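You operate a simulated robot arm through the tools that you are given. There is no shell and no other tool.

The job below is to be done with a simulated robot arm. You get a single attempt, and the scene is never put back.

Task
Scrub the red collar clean and fit it on the silver stub.
Fine: wet the purple block brush in the dish of cleaner and put it back. Set down upright: purple block brush. What is to be rubbed or washed off counts as gone when no trace of it is left.

Only the result counts: the job must be done as asked and must still hold three seconds after the hand-in. Knocking over, shifting, dropping, spilling or breaking anything else fails it.

Robot
A 7-joint arm with a three-finger gripper, fixed in place. Base frame: the origin is at the foot of the arm, x ahead of it, y to its left, z up; the work surface is at about z = 0.91. Readings come in m, degrees, newtons and seconds.
With the tool pointing down near the work surface it reaches from about 0.14 to 0.88 m from the base axis. Its first joint turns from -166.0 to 166.0 degrees. Payload 2.94 kg.
Tool frame: the origin (TCP) lies between the finger pads and is the grasp point; the fingertips stand 0.03 m ahead of it; z points along the fingers, y is the line along which they close. The gripper opens to 0.132 m. The gripper's body begins 0.107 m behind the TCP.
Orientation is that of the tool frame in the base frame, as [roll, pitch, yaw] about the fixed x, y, z axes, in that order (R = Rz(yaw) Ry(pitch) Rx(roll)). With the fingers straight down and closing along the base's y, the tool's x points along the base's -x, its y along +y and its z along -z.

Tools
- The arm moves only by the tool play_rows. Its argument "rows" is a list of rows, each a list of 7 numbers: the turn, a rotation vector about the tool's x, y, z in degrees, then the shift along the tool's x, y, z in m, then the opening, from 0 (shut) to 1 (fully open). In form: [[ax, ay, az, x, y, z, jaw], ...]. A call has 1 to 20 rows; each row shifts and turns the commanded pose from where the row before left it, along the tool's axes as they then stand. Rows are played at 5 a second. More than 0.05 m and 8.6 degrees between two rows, or a gripper value outside its range, and nothing of the call is played. A pose out of reach is approached as far as the arm can. The call stops where the force on the tool passes 40 N (or 10 N more than at its start, if that is more) or the arm is blocked; 0.2 s more then pass. The fingers move at their own pace and stop on an object; they squeeze with about 34 N. The grip force told is the motor's: it shows also when the fingers shut on nothing. Time passes only in rows, and 0.2 s behind the last, so rows that do not move let the fingers close. It gives the time, the measured TCP pose, the force on the tool (base axes), the opening and the grip force at its end, in the units of the frame above (readings bear some noise), with the torque about the TCP (base axes, N m) and any sound that the robot's microphone picked up.
- Cameras (640 x 400 px; columns grow to the right, rows downward): "scene" is fixed at [0.0454, -0.5147, 1.5569]; the picture's right is [0.88, -0.48, 0.00], its down [-0.23, -0.43, -0.87] and it looks along [0.41, 0.77, -0.49] (base axes); focal length 323 px, centre (320, 200). "wrist" rides on the gripper at [0.072, 0.003, -0.144] in the tool frame; the picture's right is [-0.04, 1.00, 0.00], its down [-0.88, -0.04, -0.48] and it looks along [-0.48, -0.02, 0.88] (tool axes); focal length 256 px, centre (320, 200). There is no depth. A picture from a camera that has moved, and an enlarged one, comes with that camera's place and axes in the base frame and with its lens. The place of the scene camera against the robot may be out by one fixed shift of up to 0.025 m in any direction.
- get_image(camera): a new picture of that camera. It takes no simulated time.
- raise_lower(by): slides the trunk up (or, below 0, down) by that many m; the arm rides with it, the base frame stays. It gives what a move gives, with no picture.
- enlarge(camera, box): a new picture of the part [left, top, right, bottom] of that camera's present view, enlarged. It takes no simulated time.
- sign_off(): hands the job in; it is judged then, once.

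Places have to be worked out from the pictures, the camera data and where the tool is seen. Open the gripper and draw the arm clear of the work before you hand the job in, unless the task says otherwise.

The tools are called after ">>>" as name(argument=value, ...) on one line, values as JSON. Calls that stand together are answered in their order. play_rows: Moves the arm, as the interface text tells. Its arguments: {"type":"object","properties":{"rows":{"type":"array","items":{"type":"array","items":{"type":"number"}}}},"required":["rows"]} The other tools are called the same way: raise_lower (by) slides the trunk up or down; get_image (camera) takes a picture; enlarge (camera, box) takes an enlarged picture of a part of a camera's view; sign_off () hands the job in.

At the start:

```text
clock: 0.0
position: [0.352, 0.2866, 1.1991]
tcp_rot: [-180.0, 0.0, -179.9]
contact_force: [0.7, 0.3, 0.2]
ft_torque: [-0.04, 0.0, 0.02]
grip_width: 0.132
gripper_force: 0.1
trunk travel left (down, up): [-0.3, 0.24]
```

scene: 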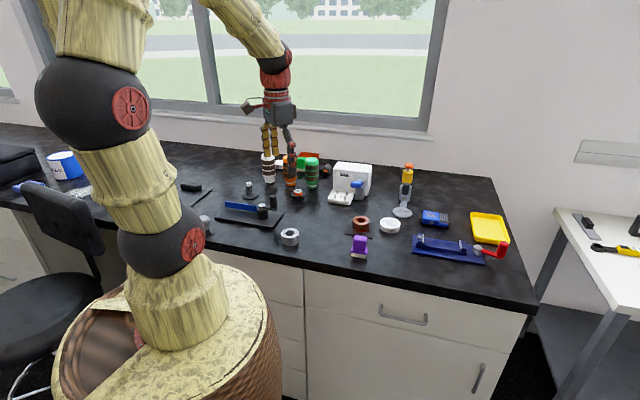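
wrist: 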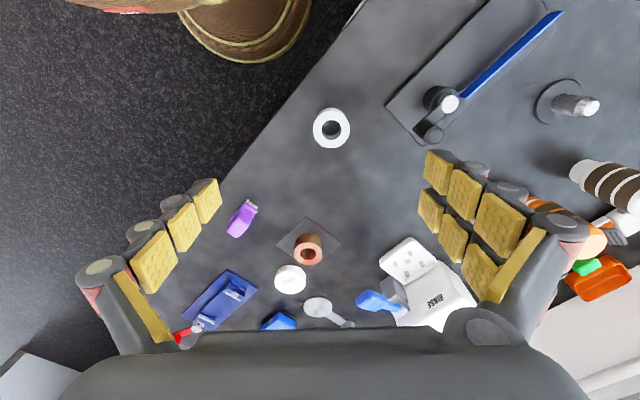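

I'll start by looking closely at the scene with enlarged pictures to identify the collar, stub, brush and dish.

>>> enlarge(camera="scene", box=[180, 140, 360, 260])

>>> enlarge(camera="scene", box=[330, 150, 520, 280])

>>> enlarge(camera="wrist", box=[170, 180, 370, 340])

>>> enlarge(camera="wrist", box=[380, 0, 640, 160])

```text
3.33 times, centred on (270, 200) of scene
camera zoom: at [0.0454, -0.5147, 1.5569], right [0.88, -0.48, 0.0], down [-0.23, -0.43, -0.87], along [0.41, 0.77, -0.49], focal length 1077 px, centre (487, 200)
```

zoom: 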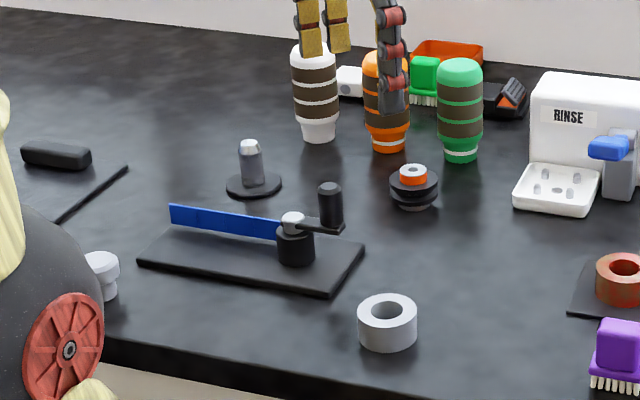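

```text
3.08 times, centred on (425, 215) of scene
camera zoom: at [0.0454, -0.5147, 1.5569], right [0.88, -0.48, 0.0], down [-0.23, -0.43, -0.87], along [0.41, 0.77, -0.49], focal length 994 px, centre (-3, 154)
```

zoom: 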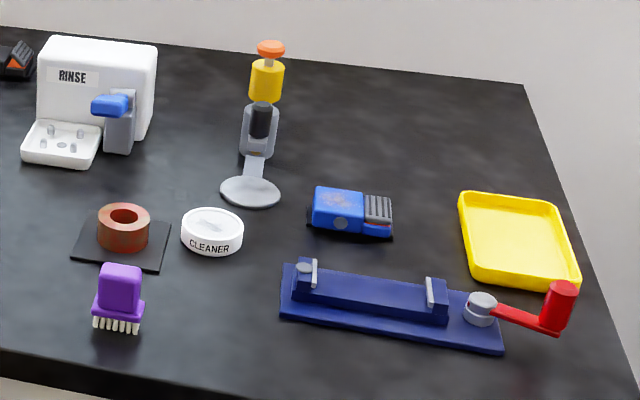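

```text
2.50 times, centred on (270, 260) of wrist
camera zoom: at [0.2809, 0.2905, 1.3447], right [0.04, 1.0, 0.0], down [0.88, -0.04, 0.48], along [0.48, -0.02, -0.88], focal length 640 px, centre (445, 50)
```

zoom: 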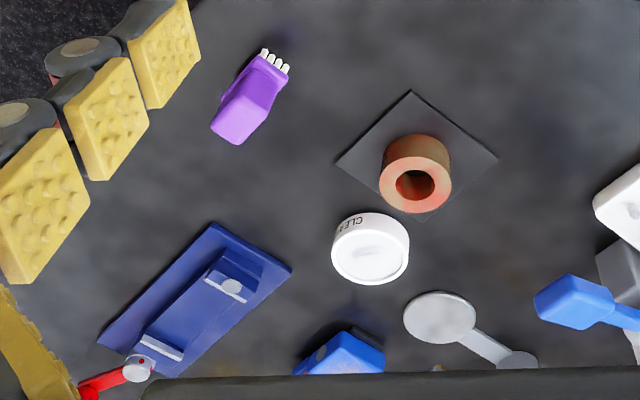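

```text
2.46 times, centred on (510, 80) of wrist
camera zoom: at [0.2809, 0.2905, 1.3447], right [0.04, 1.0, 0.0], down [0.88, -0.04, 0.48], along [0.48, -0.02, -0.88], focal length 630 px, centre (-148, 495)
```

zoom: 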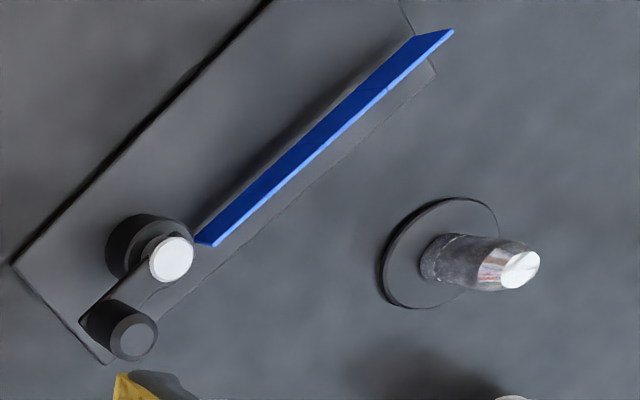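

I'll look closer at the collar, brush, dish and stub to see where the dirt is and how they are shaped.

>>> enlarge(camera="scene", box=[340, 205, 410, 265])

>>> enlarge(camera="scene", box=[235, 170, 315, 225])

>>> enlarge(camera="wrist", box=[265, 205, 355, 300])

>>> enlarge(camera="wrist", box=[215, 190, 275, 245])

```text
6.67 times, centred on (375, 235) of scene
camera zoom: at [0.0454, -0.5147, 1.5569], right [0.88, -0.48, 0.0], down [-0.23, -0.43, -0.87], along [0.41, 0.77, -0.49], focal length 2154 px, centre (-47, -33)
```

zoom: 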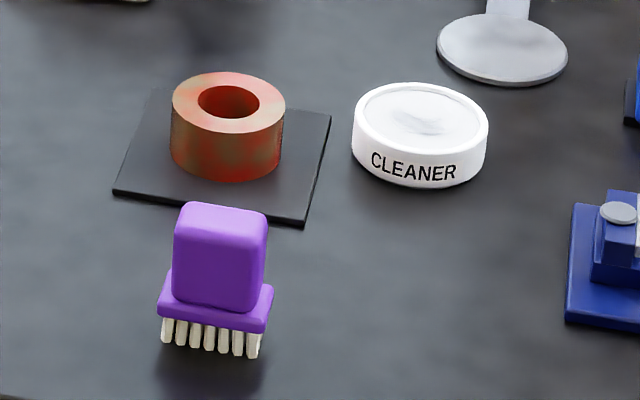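

```text
7.27 times, centred on (275, 198) of scene
camera zoom: at [0.0454, -0.5147, 1.5569], right [0.88, -0.48, 0.0], down [-0.23, -0.43, -0.87], along [0.41, 0.77, -0.49], focal length 2350 px, centre (647, 218)
```

zoom: 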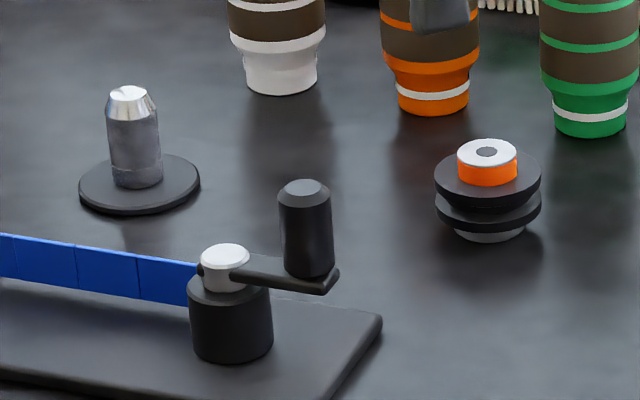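

```text
4.21 times, centred on (310, 252) of wrist
camera zoom: at [0.2809, 0.2905, 1.3447], right [0.04, 1.0, 0.0], down [0.88, -0.04, 0.48], along [0.48, -0.02, -0.88], focal length 1078 px, centre (362, -21)
```

zoom: 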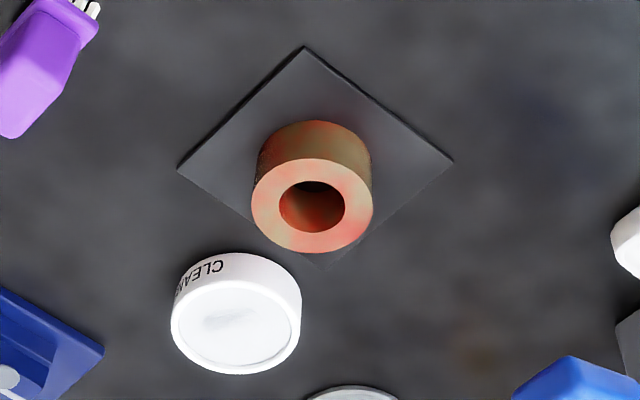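

```text
7.27 times, centred on (245, 218) of wrist
camera zoom: at [0.2809, 0.2905, 1.3447], right [0.04, 1.0, 0.0], down [0.88, -0.04, 0.48], along [0.48, -0.02, -0.88], focal length 1862 px, centre (866, 73)
```

zoom: 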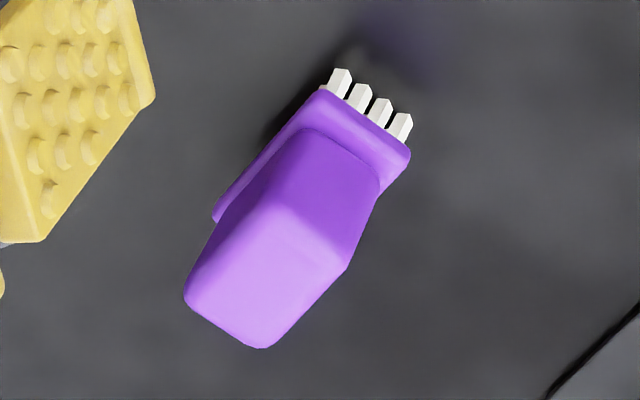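

The picture shows the dirty red collar on a dark mat near (0.62, 0.25), the dish at about (0.71, 0.207), the silver stub at about (0.35, 0.67), and the brush near (0.535, 0.134) with its long axis about -40° from x. I'll move high above the brush and turn the jaw to match, then look again.

>>> play_rows(rows=[[0, 0, 0, -0.0366, -0.0306, 0, 1], [0, 0, 0, -0.0366, -0.0306, 0, 1], [0, 0, 0, -0.0366, -0.0306, 0, 1], [0, 0, 0, -0.0366, -0.0306, 0, 1], [0, 0, 0, -0.0366, -0.0306, 0, 1], [0, 0, 8, 0, 0, 0, 1], [0, 0, 8, 0, 0, 0, 1], [0, 0, 8, 0, 0, 0, 1], [0, 0, 8, 0, 0, 0, 1], [0, 0, 8, 0, 0, 0, 1], [0, 0, 0, 0, 0, 0.04, 1], [0, 0, 0, 0, 0, 0.04, 1], [0, 0, 0, 0, 0, 0, 1]])

>>> get_image(camera="wrist")

>>> get_image(camera="scene")

```text
clock: 2.8
position: [0.535, 0.1342, 1.1205]
tcp_rot: [179.9, 0.0, 140.0]
contact_force: [0.3, -0.7, 0.5]
ft_torque: [-0.01, -0.01, -0.03]
grip_width: 0.1318
gripper_force: 0.0
trunk travel left (down, up): [-0.3, 0.24]
```

```text
taken
camera wrist: at [0.4831, 0.184, 1.2647], right [0.68, 0.74, 0.0], down [0.65, -0.59, 0.48], along [0.35, -0.32, -0.88], focal length 256 px, centre (320, 200)
```

wrist: 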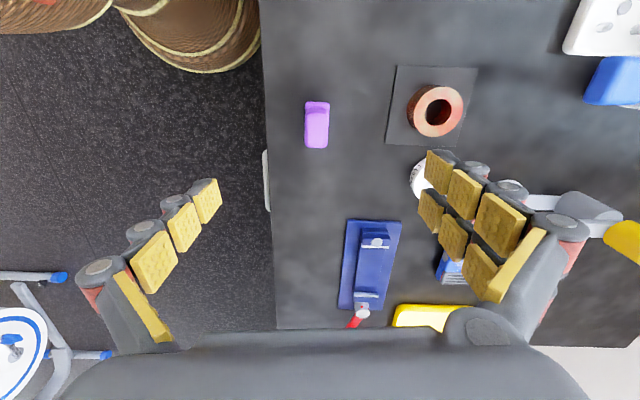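

```text
taken
```

scene: 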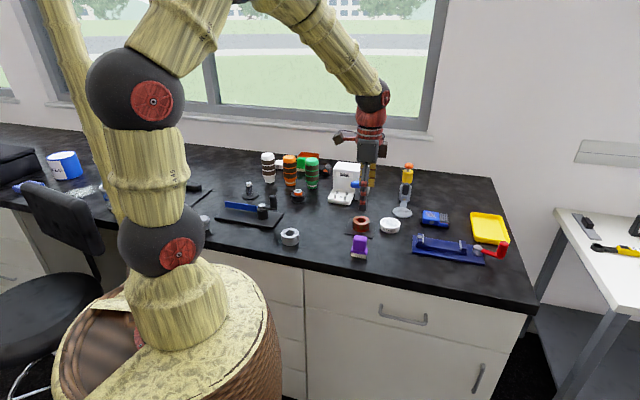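

The jaw is now aligned with the brush, which lies near column 317 of the wrist view. I'll enlarge it for a precise position fix.

>>> enlarge(camera="wrist", box=[280, 85, 360, 165])

>>> enlarge(camera="wrist", box=[380, 55, 490, 155])

>>> enlarge(camera="scene", box=[330, 170, 410, 265])

```text
5.00 times, centred on (320, 125) of wrist
camera zoom: at [0.4831, 0.184, 1.2647], right [0.68, 0.74, 0.0], down [0.65, -0.59, 0.48], along [0.35, -0.32, -0.88], focal length 1280 px, centre (320, 575)
```

zoom: 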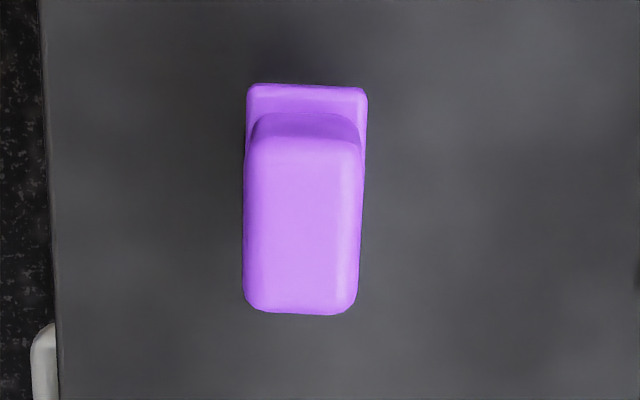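

```text
4.00 times, centred on (435, 105) of wrist
camera zoom: at [0.4831, 0.184, 1.2647], right [0.68, 0.74, 0.0], down [0.65, -0.59, 0.48], along [0.35, -0.32, -0.88], focal length 1024 px, centre (-140, 580)
```

zoom: 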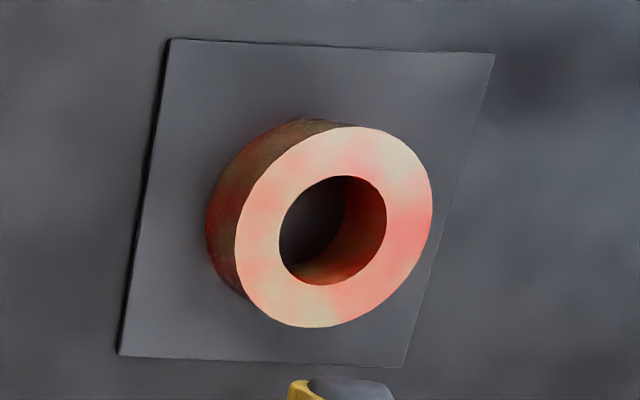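

```text
4.21 times, centred on (370, 218) of scene
camera zoom: at [0.0454, -0.5147, 1.5569], right [0.88, -0.48, 0.0], down [-0.23, -0.43, -0.87], along [0.41, 0.77, -0.49], focal length 1361 px, centre (110, 126)
```

zoom: 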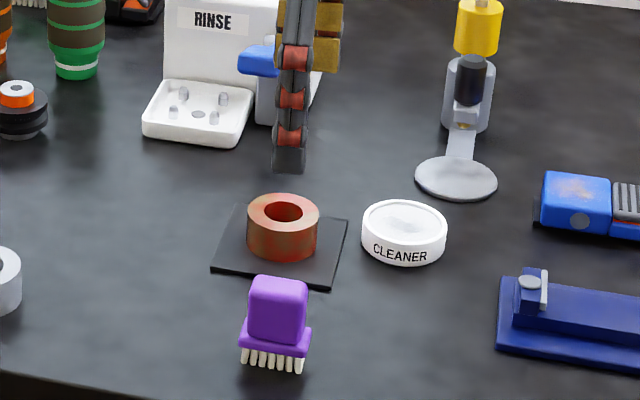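

The brush handle measures about 0.026 × 0.037 m, centred near (0.530, 0.136), and its edges suggest a yaw nearer 135°. I'll correct the yaw and position, half-close the jaw and come down just above the grasp height.

>>> play_rows(rows=[[0, 0, 0, 0.0047, -0.0021, 0, 0.5], [0, 0, 4.5, 0, 0, 0, 0.5], [0, 0, 0, 0, 0, 0.03, 0.5], [0, 0, 0, 0, 0, 0.03, 0.5], [0, 0, 0, 0, 0, 0.03, 0.5], [0, 0, 0, 0, 0, 0.02, 0.5], [0, 0, 0, 0, 0, 0, 0.5]])

>>> get_image(camera="wrist")

>>> enlarge(camera="scene", box=[330, 190, 400, 265])

```text
clock: 4.4
position: [0.5304, 0.1363, 1.0099]
tcp_rot: [-180.0, -0.1, 135.6]
contact_force: [-0.5, -0.2, -0.3]
ft_torque: [-0.01, -0.01, 0.03]
grip_width: 0.0659
gripper_force: 0.1
trunk travel left (down, up): [-0.3, 0.24]
```

```text
taken
camera wrist: at [0.4814, 0.1894, 1.155], right [0.73, 0.68, 0.0], down [0.6, -0.64, 0.48], along [0.32, -0.35, -0.88], focal length 256 px, centre (320, 200)
```

wrist: 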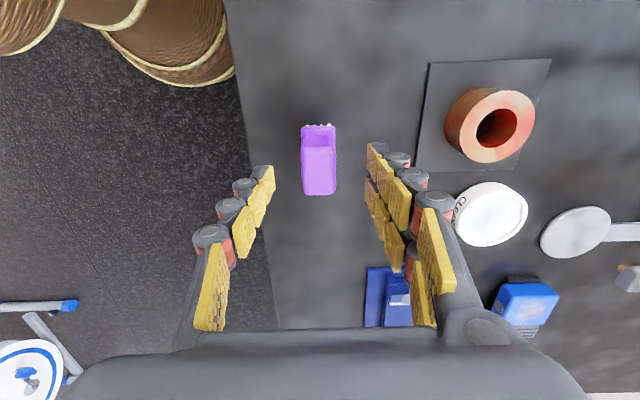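

```text
5.33 times, centred on (365, 228) of scene
camera zoom: at [0.0454, -0.5147, 1.5569], right [0.88, -0.48, 0.0], down [-0.23, -0.43, -0.87], along [0.41, 0.77, -0.49], focal length 1723 px, centre (80, 53)
```

zoom: 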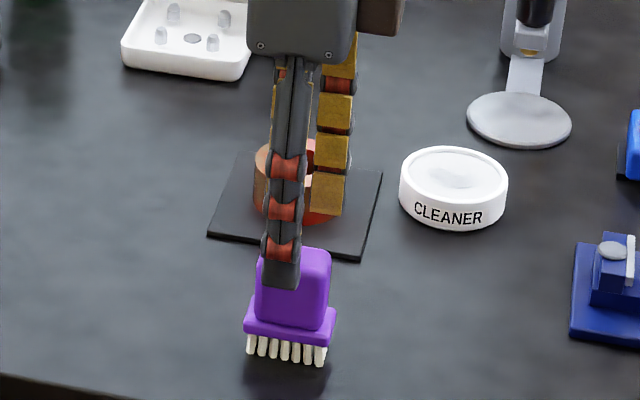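

The brush looks centred between the fingers. I'll verify with an enlarged view before descending.

>>> enlarge(camera="wrist", box=[280, 115, 360, 205])

```text
4.44 times, centred on (320, 160) of wrist
camera zoom: at [0.4814, 0.1894, 1.155], right [0.73, 0.68, 0.0], down [0.6, -0.64, 0.48], along [0.32, -0.35, -0.88], focal length 1138 px, centre (320, 378)
```

zoom: 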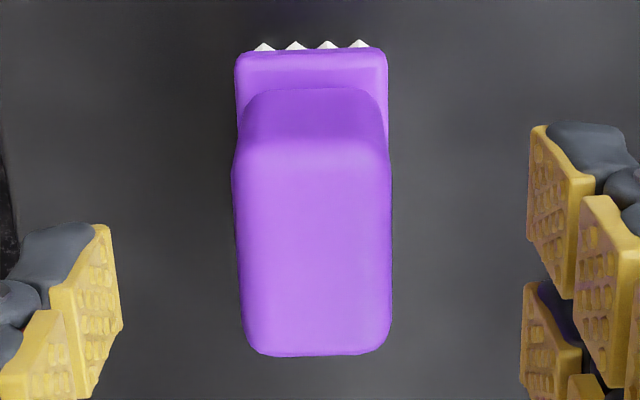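

The handle is centred on the TCP to within a millimetre; its top is about z=0.98 and the flange about 0.943. I'll lower to z≈0.976 and close on the handle.

>>> play_rows(rows=[[0, 0, 0, 0, -0.001, 0.017, 0.5], [0, 0, 0, 0, 0, 0.017, 0.5], [0, 0, 0, 0, 0, 0, 0.35], [0, 0, 0, 0, 0, 0, 0.2], [0, 0, 0, 0, 0, 0, 0.0], [0, 0, 0, 0, 0, 0, 0.0], [0, 0, 0, 0, 0, 0, 0.0], [0, 0, 0, 0, 0, 0, 0.0]])

>>> get_image(camera="wrist")

>>> enlarge(camera="scene", box=[330, 190, 400, 265])

```text
clock: 6.2
position: [0.5289, 0.1366, 0.9758]
tcp_rot: [-180.0, 0.1, 135.5]
contact_force: [-0.3, -0.7, 0.3]
ft_torque: [-0.02, 0.0, 0.02]
grip_width: 0.0262
gripper_force: 34.0
trunk travel left (down, up): [-0.3, 0.24]
```

```text
taken
camera wrist: at [0.481, 0.1895, 1.1206], right [0.73, 0.68, 0.0], down [0.6, -0.64, 0.48], along [0.32, -0.35, -0.88], focal length 256 px, centre (320, 200)
```

wrist: 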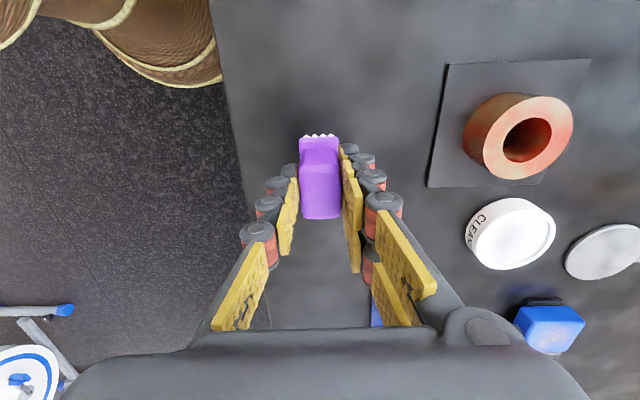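

```text
5.33 times, centred on (365, 228) of scene
camera zoom: at [0.0454, -0.5147, 1.5569], right [0.88, -0.48, 0.0], down [-0.23, -0.43, -0.87], along [0.41, 0.77, -0.49], focal length 1723 px, centre (80, 53)
```

zoom: 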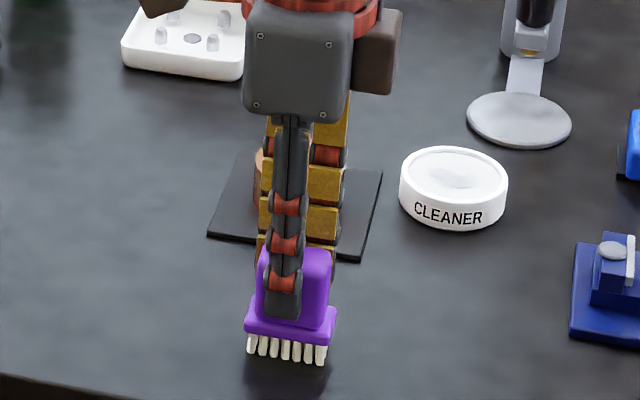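

The brush is gripped (width 0.026, 34 N). I'll lift it clear and move part of the way to the dish, keeping the dish in view for a good position fix.

>>> play_rows(rows=[[0, 0, 0, 0, 0, -0.02, 0], [0, 0, 0, 0, 0, -0.035, 0], [0, 0, 0, 0, 0, -0.035, 0], [0, 0, 0, -0.0136, 0.0326, 0, 0], [0, 0, 0, -0.0136, 0.0326, 0, 0], [0, 0, 0, -0.0136, 0.0326, 0, 0], [0, 0, 0, -0.0136, 0.0326, 0, 0], [0, 0, 0, 0, 0, 0, 0]])

>>> get_image(camera="wrist")

>>> enlarge(camera="scene", box=[330, 170, 430, 260])

```text
clock: 8.0
position: [0.6579, 0.1901, 1.0674]
tcp_rot: [-180.0, 0.0, 135.5]
contact_force: [-0.3, -0.5, -0.2]
ft_torque: [-0.01, -0.03, 0.0]
grip_width: 0.0262
gripper_force: 33.8
trunk travel left (down, up): [-0.3, 0.24]
```

```text
taken
camera wrist: at [0.61, 0.2427, 1.2113], right [0.73, 0.68, 0.0], down [0.6, -0.64, 0.48], along [0.32, -0.35, -0.88], focal length 256 px, centre (320, 200)
```

wrist: 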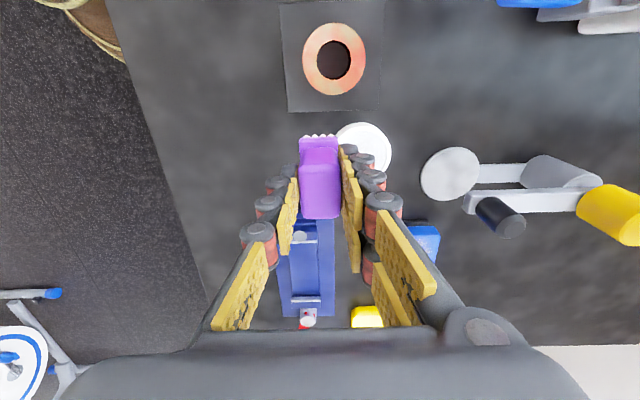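

```text
4.44 times, centred on (380, 215) of scene
camera zoom: at [0.0454, -0.5147, 1.5569], right [0.88, -0.48, 0.0], down [-0.23, -0.43, -0.87], along [0.41, 0.77, -0.49], focal length 1436 px, centre (53, 133)
```

zoom: 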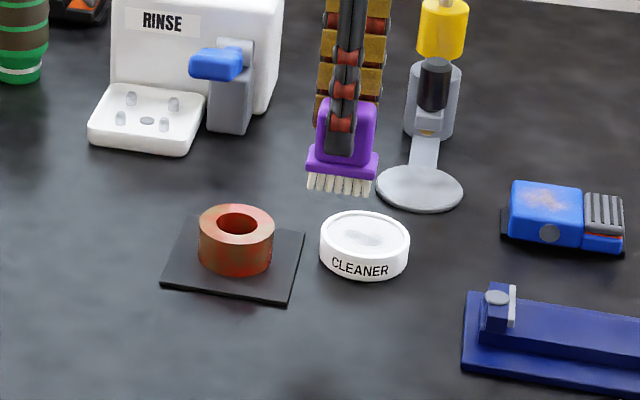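

The camera is almost over the collar now, fixing it near (0.618, 0.253). I'll enlarge the dish region to fix its centre.

>>> enlarge(camera="wrist", box=[290, 100, 420, 190])

>>> enlarge(camera="wrist", box=[270, 0, 400, 115])

```text
4.44 times, centred on (355, 145) of wrist
camera zoom: at [0.61, 0.2427, 1.2113], right [0.73, 0.68, 0.0], down [0.6, -0.64, 0.48], along [0.32, -0.35, -0.88], focal length 1138 px, centre (164, 444)
```

zoom: 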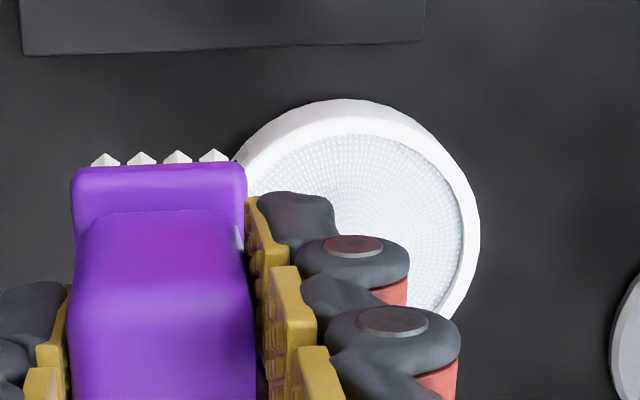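

```text
3.48 times, centred on (335, 58) of wrist
camera zoom: at [0.61, 0.2427, 1.2113], right [0.73, 0.68, 0.0], down [0.6, -0.64, 0.48], along [0.32, -0.35, -0.88], focal length 890 px, centre (268, 696)
```

zoom: 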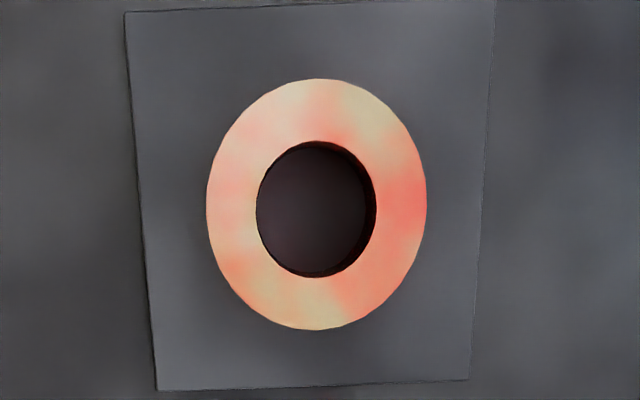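

The dish centre works out at (0.710, 0.208) with an inner diameter of about 0.055 m, just large enough for the bristles. I'll move over it and lower to just above the rim, then check.

>>> play_rows(rows=[[0, 0, 0, -0.0123, 0.0247, 0, 0], [0, 0, 0, -0.0123, 0.0246, 0, 0], [0, 0, 0, 0, 0, 0.025, 0], [0, 0, 0, 0, 0, 0.02, 0], [0, 0, 0, 0, 0, 0.01, 0], [0, 0, 0, 0, 0, 0, 0]])

>>> enlarge(camera="wrist", box=[260, 90, 380, 230])

>>> enlarge(camera="scene", box=[355, 180, 425, 250])

```text
clock: 9.4
position: [0.7108, 0.2056, 1.01]
tcp_rot: [-179.9, 0.0, 135.5]
contact_force: [-0.6, -0.4, -0.6]
ft_torque: [0.03, -0.03, -0.02]
grip_width: 0.0263
gripper_force: 34.1
trunk travel left (down, up): [-0.3, 0.24]
```

```text
2.86 times, centred on (320, 160) of wrist
camera zoom: at [0.6619, 0.261, 1.1547], right [0.73, 0.68, 0.0], down [0.6, -0.64, 0.48], along [0.32, -0.35, -0.88], focal length 731 px, centre (320, 314)
```

zoom: 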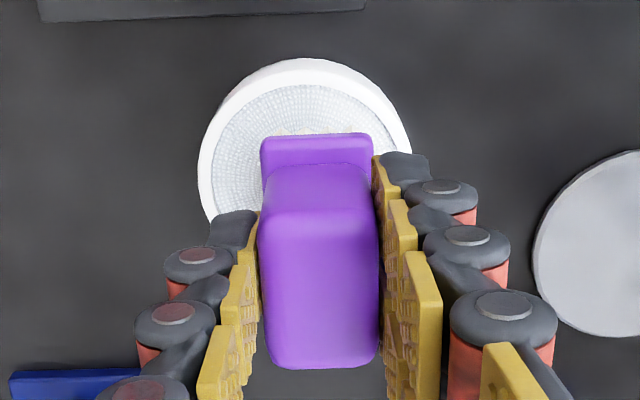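

```text
5.71 times, centred on (390, 215) of scene
camera zoom: at [0.0454, -0.5147, 1.5569], right [0.88, -0.48, 0.0], down [-0.23, -0.43, -0.87], along [0.41, 0.77, -0.49], focal length 1846 px, centre (-80, 114)
```

zoom: 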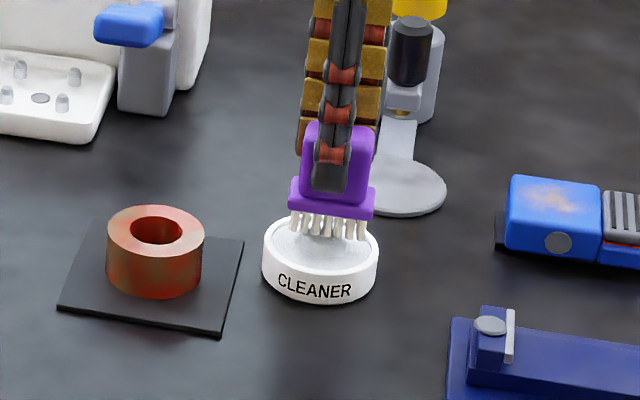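

The dish centre sits about 4 mm to the tool's -y side of the brush. I'll correct that and lower slowly into the cleaner, watching the force.

>>> play_rows(rows=[[0, 0, 0, -0.001, -0.004, 0, 0], [0, 0, 0, 0, 0, 0.006, 0], [0, 0, 0, 0, 0, 0.005, 0], [0, 0, 0, 0, 0, 0.005, 0], [0, 0, 0, 0, 0, 0, 0]])

>>> enlarge(camera="scene", box=[365, 190, 415, 245])

>>> enlarge(camera="wrist", box=[260, 90, 380, 230])

```text
clock: 10.6
position: [0.7098, 0.2056, 0.9982]
tcp_rot: [179.8, 0.1, 135.6]
contact_force: [-4.5, -1.5, 21.3]
ft_torque: [0.08, 0.39, 0.01]
grip_width: 0.026
gripper_force: 34.4
trunk travel left (down, up): [-0.3, 0.24]
```

```text
7.27 times, centred on (390, 218) of scene
camera zoom: at [0.0454, -0.5147, 1.5569], right [0.88, -0.48, 0.0], down [-0.23, -0.43, -0.87], along [0.41, 0.77, -0.49], focal length 2350 px, centre (-189, 73)
```

zoom: 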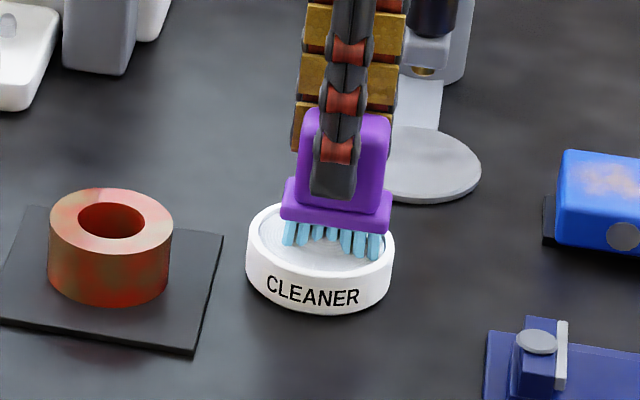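

```text
2.86 times, centred on (320, 160) of wrist
camera zoom: at [0.6607, 0.2572, 1.1423], right [0.73, 0.68, 0.0], down [0.6, -0.64, 0.48], along [0.33, -0.35, -0.88], focal length 731 px, centre (320, 314)
```

zoom: 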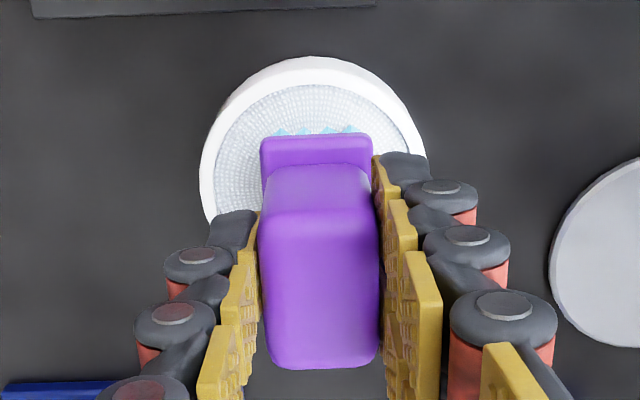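

The bristles have turned blue — the brush is wet. I'll lift straight up and check that the dish is unmoved.

>>> play_rows(rows=[[0, 0, 0, 0, 0, -0.01, 0], [0, 0, 0, 0, 0, -0.02, 0], [0, 0, 0, 0, 0, -0.03, 0], [0, 0, 0, 0, 0, 0, 0]])

>>> enlarge(camera="scene", box=[340, 170, 430, 260])

>>> get_image(camera="wrist")

```text
clock: 11.6
position: [0.7093, 0.2043, 1.0545]
tcp_rot: [-179.9, 0.0, 135.4]
contact_force: [0.4, 0.0, -0.7]
ft_torque: [-0.01, 0.01, -0.01]
grip_width: 0.0264
gripper_force: 33.5
trunk travel left (down, up): [-0.3, 0.24]
```

```text
4.44 times, centred on (385, 215) of scene
camera zoom: at [0.0454, -0.5147, 1.5569], right [0.88, -0.48, 0.0], down [-0.23, -0.43, -0.87], along [0.41, 0.77, -0.49], focal length 1436 px, centre (31, 133)
```

zoom: 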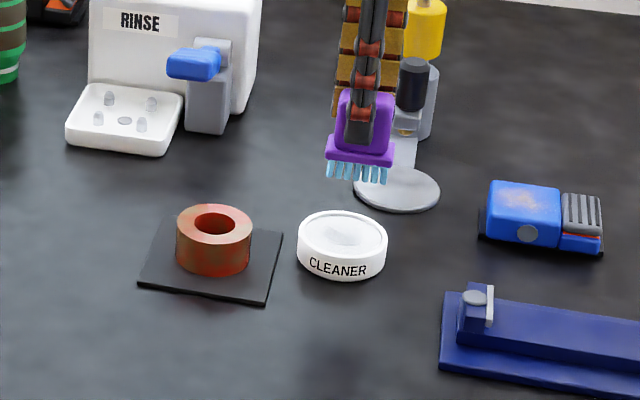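

```text
taken
camera wrist: at [0.6612, 0.2572, 1.1994], right [0.73, 0.68, 0.0], down [0.6, -0.64, 0.48], along [0.32, -0.35, -0.88], focal length 256 px, centre (320, 200)
```

wrist: 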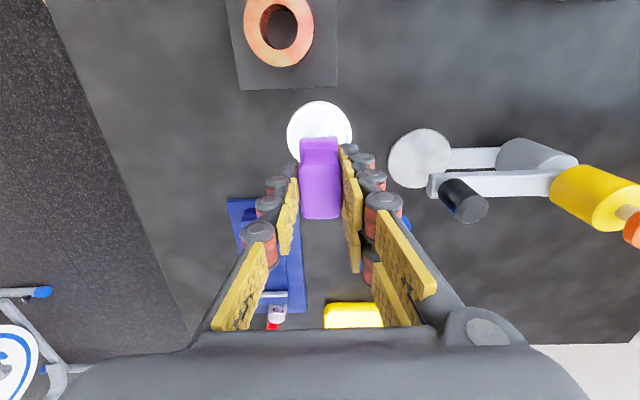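

The brush is wet and the dish is where it was. Now I'll carry the brush over the collar at (0.618, 0.253) and lower to just above its top face.

>>> play_rows(rows=[[0, 0, 0, 0.0331, -0.0098, 0, 0], [0, 0, 0, 0.0331, -0.0098, 0, 0], [0, 0, 0, 0.033, -0.0097, 0, 0], [0, 0, 0, 0, 0, 0.02, 0], [0, 0, 0, 0, 0, 0.01, 0], [0, 0, 0, 0, 0, 0, 0]])

>>> enlarge(camera="scene", box=[330, 185, 400, 250])

>>> enlarge(camera="wrist", box=[260, 90, 380, 230])

```text
clock: 13.0
position: [0.6172, 0.2531, 1.0246]
tcp_rot: [-180.0, 0.0, 135.5]
contact_force: [0.0, 0.6, -0.6]
ft_torque: [0.01, 0.01, 0.03]
grip_width: 0.0263
gripper_force: 33.9
trunk travel left (down, up): [-0.3, 0.24]
```

```text
6.15 times, centred on (365, 218) of scene
camera zoom: at [0.0454, -0.5147, 1.5569], right [0.88, -0.48, 0.0], down [-0.23, -0.43, -0.87], along [0.41, 0.77, -0.49], focal length 1988 px, centre (43, 92)
```

zoom: 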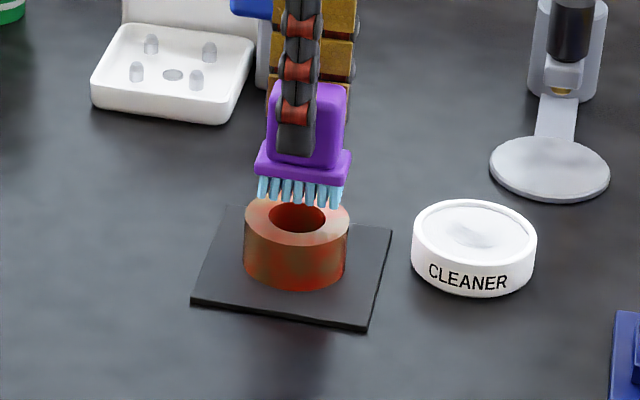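

```text
2.86 times, centred on (320, 160) of wrist
camera zoom: at [0.5696, 0.307, 1.1699], right [0.73, 0.68, 0.0], down [0.6, -0.64, 0.48], along [0.32, -0.35, -0.88], focal length 731 px, centre (320, 314)
```

zoom: 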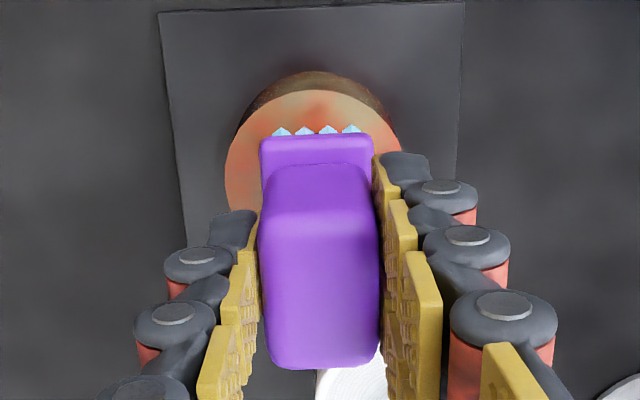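

The brush is centred above the collar. I'll lower gently until the bristles touch the top face.

>>> play_rows(rows=[[0, 0, 0, 0, 0, 0.006, 0], [0, 0, 0, 0, 0, 0.004, 0], [0, 0, 0, 0, 0, 0.002, 0], [0, 0, 0, 0, 0, 0, 0]])

>>> enlarge(camera="scene", box=[330, 185, 400, 250])

```text
clock: 14.0
position: [0.6184, 0.2526, 1.0121]
tcp_rot: [179.9, 0.0, 135.5]
contact_force: [-0.9, -0.2, 0.7]
ft_torque: [0.0, 0.0, 0.01]
grip_width: 0.0262
gripper_force: 33.9
trunk travel left (down, up): [-0.3, 0.24]
```

```text
6.15 times, centred on (365, 218) of scene
camera zoom: at [0.0454, -0.5147, 1.5569], right [0.88, -0.48, 0.0], down [-0.23, -0.43, -0.87], along [0.41, 0.77, -0.49], focal length 1988 px, centre (43, 92)
```

zoom: 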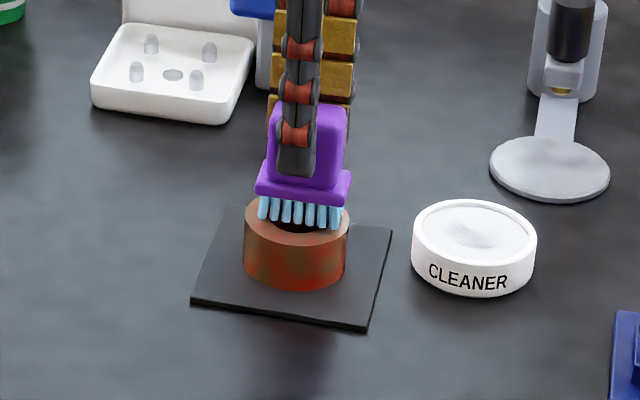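

No contact yet at z=1.012; I'll continue down by small steps.

>>> play_rows(rows=[[0, 0, 0, 0, 0, 0.002, 0], [0, 0, 0, 0, 0, 0.001, 0], [0, 0, 0, 0, 0, 0, 0]])

```text
clock: 14.8
position: [0.6174, 0.253, 1.0107]
tcp_rot: [179.9, -0.1, 135.5]
contact_force: [0.5, -0.2, -0.4]
ft_torque: [0.0, 0.01, 0.01]
grip_width: 0.026
gripper_force: 33.8
trunk travel left (down, up): [-0.3, 0.24]
```

Still no contact force, so down a few more millimetres.

>>> play_rows(rows=[[0, 0, 0, 0, 0, 0.0015, 0], [0, 0, 0, 0, 0, 0.0015, 0], [0, 0, 0, 0, 0, 0, 0]])

```text
clock: 15.6
position: [0.6185, 0.2532, 1.0113]
tcp_rot: [179.7, 0.1, 135.5]
contact_force: [-3.2, -3.9, 22.3]
ft_torque: [-0.02, 0.32, 0.01]
grip_width: 0.0261
gripper_force: 34.5
trunk travel left (down, up): [-0.3, 0.24]
```

Contact now at 22 N, with the face at a TCP height of about 1.009. I'll ease back to roughly 8–10 N and do a short stroke across the top, then look at the effect.

>>> play_rows(rows=[[0, 0, 0, 0, 0, -0.0015, 0], [0, 0, 0, 0, 0.008, 0, 0], [0, 0, 0, 0, 0.007, 0, 0], [0, 0, 0, 0, -0.008, 0, 0], [0, 0, 0, 0, -0.007, 0, 0], [0, 0, 0, 0, -0.008, 0, 0], [0, 0, 0, 0, -0.007, 0, 0], [0, 0, 0, 0, 0.008, 0, 0], [0, 0, 0, 0, 0.007, 0, 0]])

>>> enlarge(camera="scene", box=[330, 185, 400, 250])

>>> enlarge(camera="wrist", box=[260, 90, 380, 230])

```text
clock: 17.6
position: [0.6164, 0.2498, 1.0088]
tcp_rot: [-179.5, 0.0, 135.5]
contact_force: [0.9, -1.7, 10.7]
ft_torque: [0.02, -0.09, -0.04]
grip_width: 0.0262
gripper_force: 33.8
trunk travel left (down, up): [-0.3, 0.24]
stopped in row 9: the force on the tool passed its limit at 42 N (the readings are from after the stop); the commanded pose is now the measured one
```

```text
6.15 times, centred on (365, 218) of scene
camera zoom: at [0.0454, -0.5147, 1.5569], right [0.88, -0.48, 0.0], down [-0.23, -0.43, -0.87], along [0.41, 0.77, -0.49], focal length 1988 px, centre (43, 92)
```

zoom: 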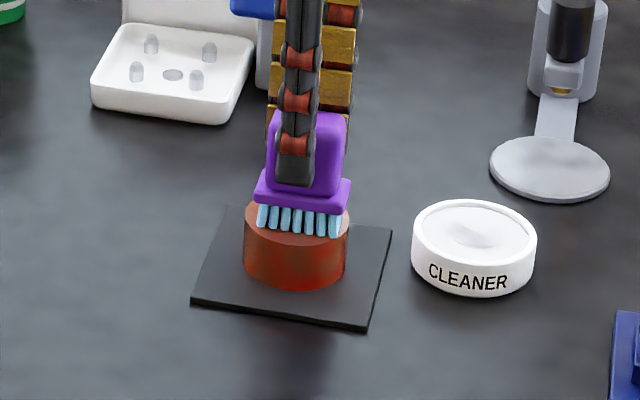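

```text
2.86 times, centred on (320, 160) of wrist
camera zoom: at [0.5681, 0.3033, 1.1537], right [0.73, 0.68, -0.01], down [0.6, -0.64, 0.48], along [0.32, -0.35, -0.88], focal length 731 px, centre (320, 314)
```

zoom: 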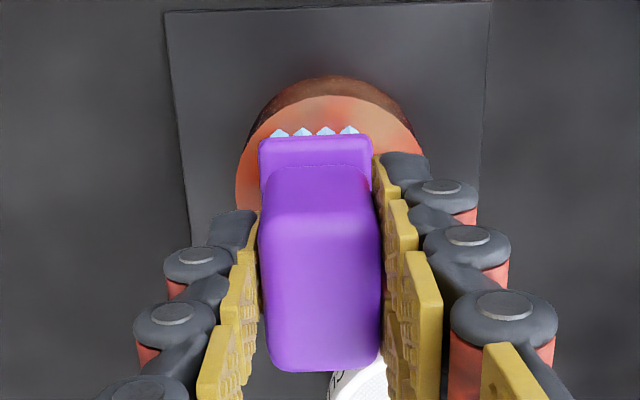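

The stroke clearly fades the grime (the collar looks redder all over), but the force peaked at 42 N. I'll ease the pressure a little and go on with shorter, slower strokes.

>>> play_rows(rows=[[0, 0, 0, 0, 0, -0.001, 0], [0, 0, 0, 0, 0.005, 0, 0], [0, 0, 0, 0, 0.005, 0, 0], [0, 0, 0, 0, -0.005, 0, 0], [0, 0, 0, 0, -0.005, 0, 0], [0, 0, 0, 0, -0.005, 0, 0], [0, 0, 0, 0, -0.005, 0, 0], [0, 0, 0, 0, 0.005, 0, 0], [0, 0, 0, 0, 0.005, 0, 0], [0, 0, 0, 0, 0.005, 0, 0], [0, 0, 0, 0, 0.005, 0, 0], [0, 0, 0, 0, -0.005, 0, 0], [0, 0, 0, 0, -0.005, 0, 0]])

>>> enlarge(camera="scene", box=[330, 185, 400, 250])

>>> enlarge(camera="wrist", box=[260, 90, 380, 230])

```text
clock: 20.4
position: [0.6128, 0.2501, 1.0087]
tcp_rot: [-179.4, -0.2, 135.5]
contact_force: [0.7, 2.0, 6.6]
ft_torque: [0.19, -0.16, 0.0]
grip_width: 0.0262
gripper_force: 33.7
trunk travel left (down, up): [-0.3, 0.24]
```

```text
6.15 times, centred on (365, 218) of scene
camera zoom: at [0.0454, -0.5147, 1.5569], right [0.88, -0.48, 0.0], down [-0.23, -0.43, -0.87], along [0.41, 0.77, -0.49], focal length 1988 px, centre (43, 92)
```

zoom: 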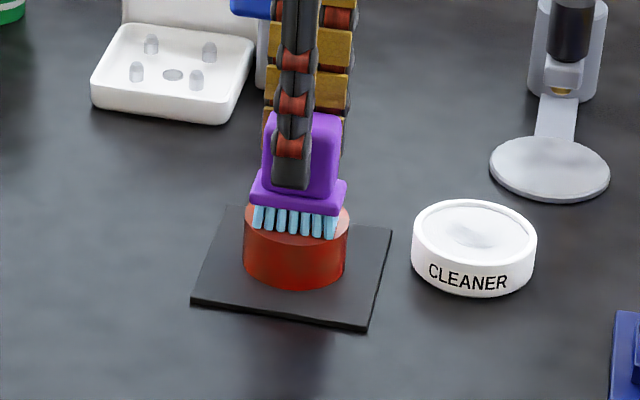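

```text
2.86 times, centred on (320, 160) of wrist
camera zoom: at [0.5659, 0.3033, 1.153], right [0.73, 0.68, -0.01], down [0.6, -0.64, 0.47], along [0.32, -0.35, -0.88], focal length 731 px, centre (320, 314)
```

zoom: 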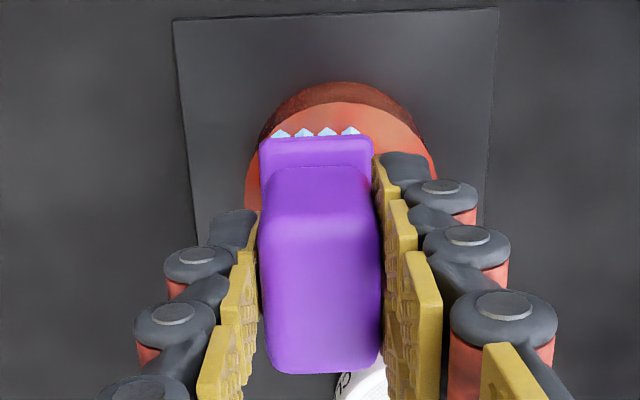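

The grime is nearly gone. I'll recentre slightly and carry on with gentle strokes.

>>> play_rows(rows=[[0, 0, 0, -0.001, 0.005, 0, 0], [0, 0, 0, 0, 0.005, 0, 0], [0, 0, 0, 0, 0.005, 0, 0], [0, 0, 0, 0, -0.005, 0, 0], [0, 0, 0, 0, -0.005, 0, 0], [0, 0, 0, 0, -0.005, 0, 0], [0, 0, 0, 0, -0.005, 0, 0], [0, 0, 0, 0, 0.005, 0, 0], [0, 0, 0, 0, 0.005, 0, 0], [0, 0, 0, 0, 0.005, 0, 0], [0, 0, 0, 0, 0.005, 0, 0], [0, 0, 0, 0, -0.005, 0, 0], [0, 0, 0, 0, -0.005, 0, 0], [0, 0, 0, 0, -0.005, 0, 0], [0, 0, 0, 0, -0.005, 0, 0], [0, 0, 0, 0, 0.005, 0, 0], [0, 0, 0, 0, 0.005, 0, 0]])

>>> enlarge(camera="scene", box=[330, 185, 400, 250])

>>> enlarge(camera="wrist", box=[260, 90, 380, 230])

```text
clock: 24.0
position: [0.6177, 0.2515, 1.0077]
tcp_rot: [-179.5, -0.1, 135.5]
contact_force: [0.2, -1.1, 0.6]
ft_torque: [-0.02, -0.04, -0.01]
grip_width: 0.0259
gripper_force: 33.9
trunk travel left (down, up): [-0.3, 0.24]
```

```text
6.15 times, centred on (365, 218) of scene
camera zoom: at [0.0454, -0.5147, 1.5569], right [0.88, -0.48, 0.0], down [-0.23, -0.43, -0.87], along [0.41, 0.77, -0.49], focal length 1988 px, centre (43, 92)
```

zoom: 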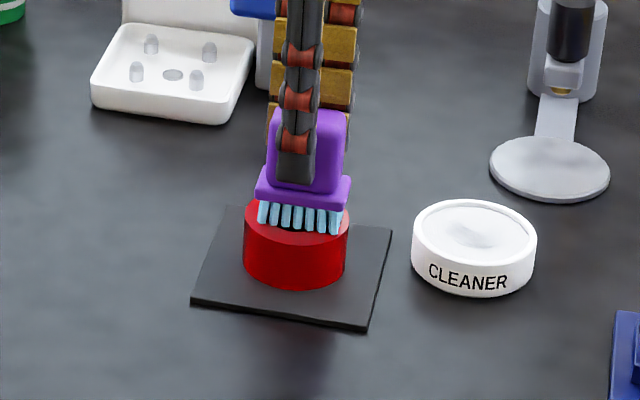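

```text
2.86 times, centred on (320, 160) of wrist
camera zoom: at [0.5711, 0.3061, 1.1529], right [0.73, 0.68, -0.01], down [0.6, -0.64, 0.47], along [0.32, -0.35, -0.88], focal length 731 px, centre (320, 314)
```

zoom: 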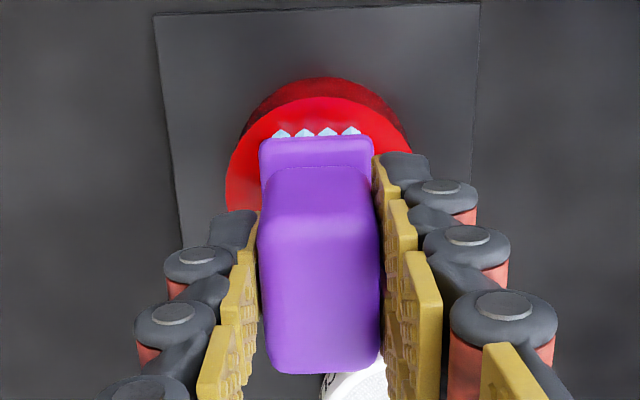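

The collar is now bright, uniform red. I'll lift the brush away to the side and inspect the collar for any leftover trace or suds.

>>> play_rows(rows=[[0, 0, 0, 0, 0, -0.02, 0], [0, 0, 0, 0, 0, -0.03, 0], [0, 0, 0, -0.04, 0, 0, 0], [0, 0, 0, -0.04, 0, 0, 0], [0, 0, 0, 0, 0, 0, 0]])

>>> enlarge(camera="scene", box=[330, 195, 410, 255])

>>> get_image(camera="wrist")

```text
clock: 25.2
position: [0.6769, 0.1973, 1.0576]
tcp_rot: [-179.4, -0.1, 135.6]
contact_force: [0.0, 0.7, -0.9]
ft_torque: [0.0, 0.02, 0.0]
grip_width: 0.0261
gripper_force: 34.2
trunk travel left (down, up): [-0.3, 0.24]
```

```text
6.67 times, centred on (370, 225) of scene
camera zoom: at [0.0454, -0.5147, 1.5569], right [0.88, -0.48, 0.0], down [-0.23, -0.43, -0.87], along [0.41, 0.77, -0.49], focal length 2154 px, centre (-13, 33)
```

zoom: 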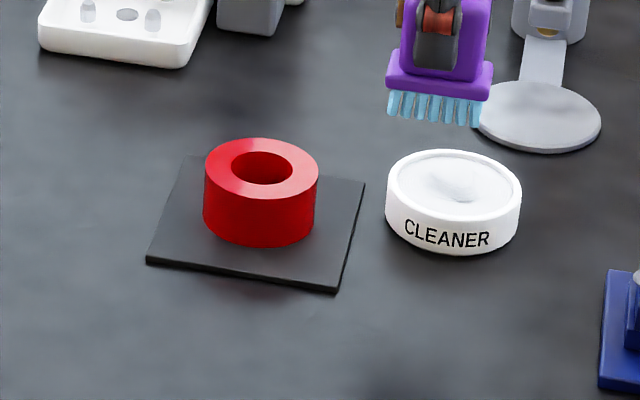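

```text
taken
camera wrist: at [0.6296, 0.2499, 1.2019], right [0.73, 0.68, -0.01], down [0.6, -0.64, 0.47], along [0.32, -0.35, -0.88], focal length 256 px, centre (320, 200)
```

wrist: 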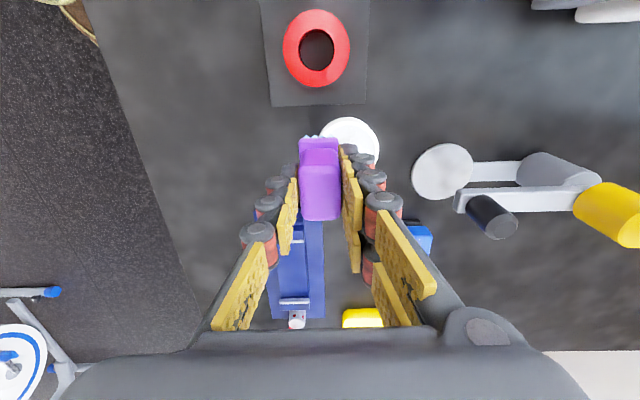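

>>> enlarge(camera="wrist", box=[270, 0, 370, 110])

>>> enlarge(camera="scene", box=[348, 208, 376, 236])

```text
3.64 times, centred on (320, 55) of wrist
camera zoom: at [0.6296, 0.2499, 1.2019], right [0.73, 0.68, -0.01], down [0.6, -0.64, 0.47], along [0.32, -0.35, -0.88], focal length 931 px, centre (320, 727)
```

zoom: 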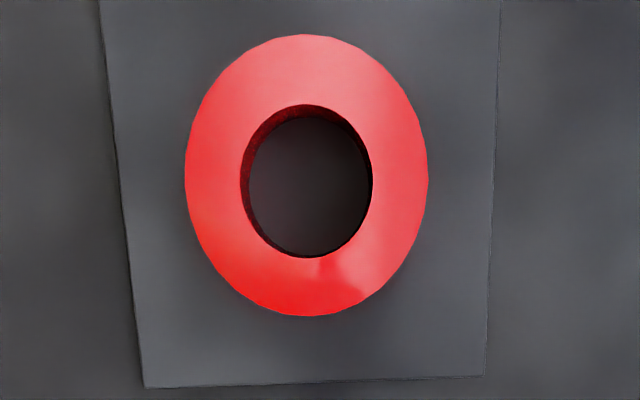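

```text
14.29 times, centred on (362, 222) of scene
camera zoom: at [0.0454, -0.5147, 1.5569], right [0.88, -0.48, 0.0], down [-0.23, -0.43, -0.87], along [0.41, 0.77, -0.49], focal length 4616 px, centre (-280, -114)
```

zoom: 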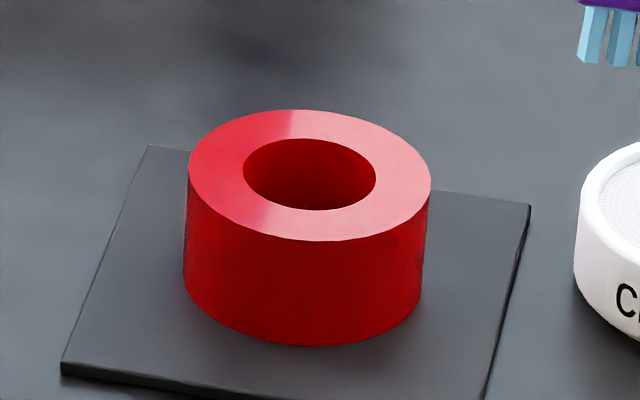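

The collar looks clean and glossy; I'll zoom further on its side to make sure nothing is left at the edges.

>>> enlarge(camera="scene", box=[352, 218, 364, 232])

>>> enlarge(camera="scene", box=[362, 216, 374, 232])

```text
16.00 times, centred on (358, 225) of scene
camera zoom: at [0.0454, -0.5147, 1.5569], right [0.88, -0.48, 0.0], down [-0.23, -0.43, -0.87], along [0.41, 0.77, -0.49], focal length 5170 px, centre (-288, -200)
```

zoom: 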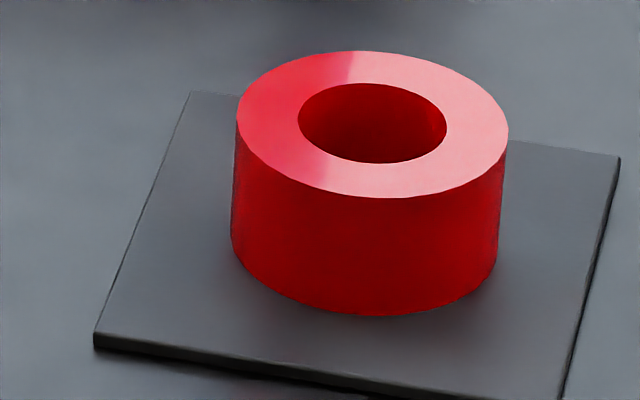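

```text
16.00 times, centred on (368, 224) of scene
camera zoom: at [0.0454, -0.5147, 1.5569], right [0.88, -0.48, 0.0], down [-0.23, -0.43, -0.87], along [0.41, 0.77, -0.49], focal length 5170 px, centre (-448, -184)
```

zoom: 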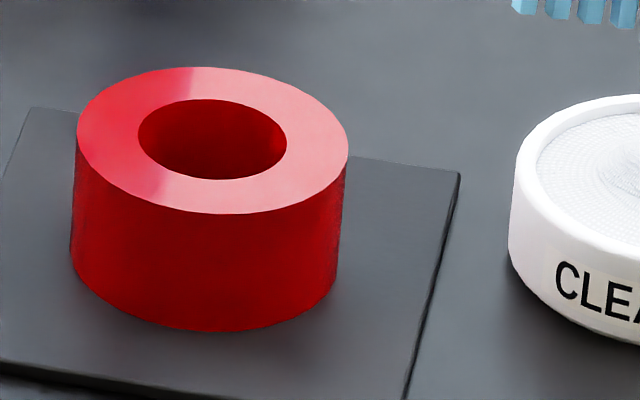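

It looks spotless, but as insurance while the brush is still wet I'll go back for one more light set of strokes, first taking out the 0.5° tilt left by the stop.

>>> play_rows(rows=[[-0.55, 0, 0, 0, 0, 0, 0], [0, 0, 0, 0.04, 0, 0, 0], [0, 0, 0, 0.04, 0, 0, 0], [0, 0, 0, 0, 0, 0.03, 0], [0, 0, 0, 0, 0, 0.016, 0], [0, 0, 0, 0, 0, 0.002, 0], [0, 0, 0, 0, 0, 0.0015, 0], [0, 0, 0, 0, 0, 0, 0]])

```text
clock: 27.0
position: [0.6193, 0.252, 1.0086]
tcp_rot: [179.9, -0.1, 135.5]
contact_force: [-0.8, -0.5, 4.0]
ft_torque: [0.04, 0.0, -0.04]
grip_width: 0.0261
gripper_force: 33.9
trunk travel left (down, up): [-0.3, 0.24]
```

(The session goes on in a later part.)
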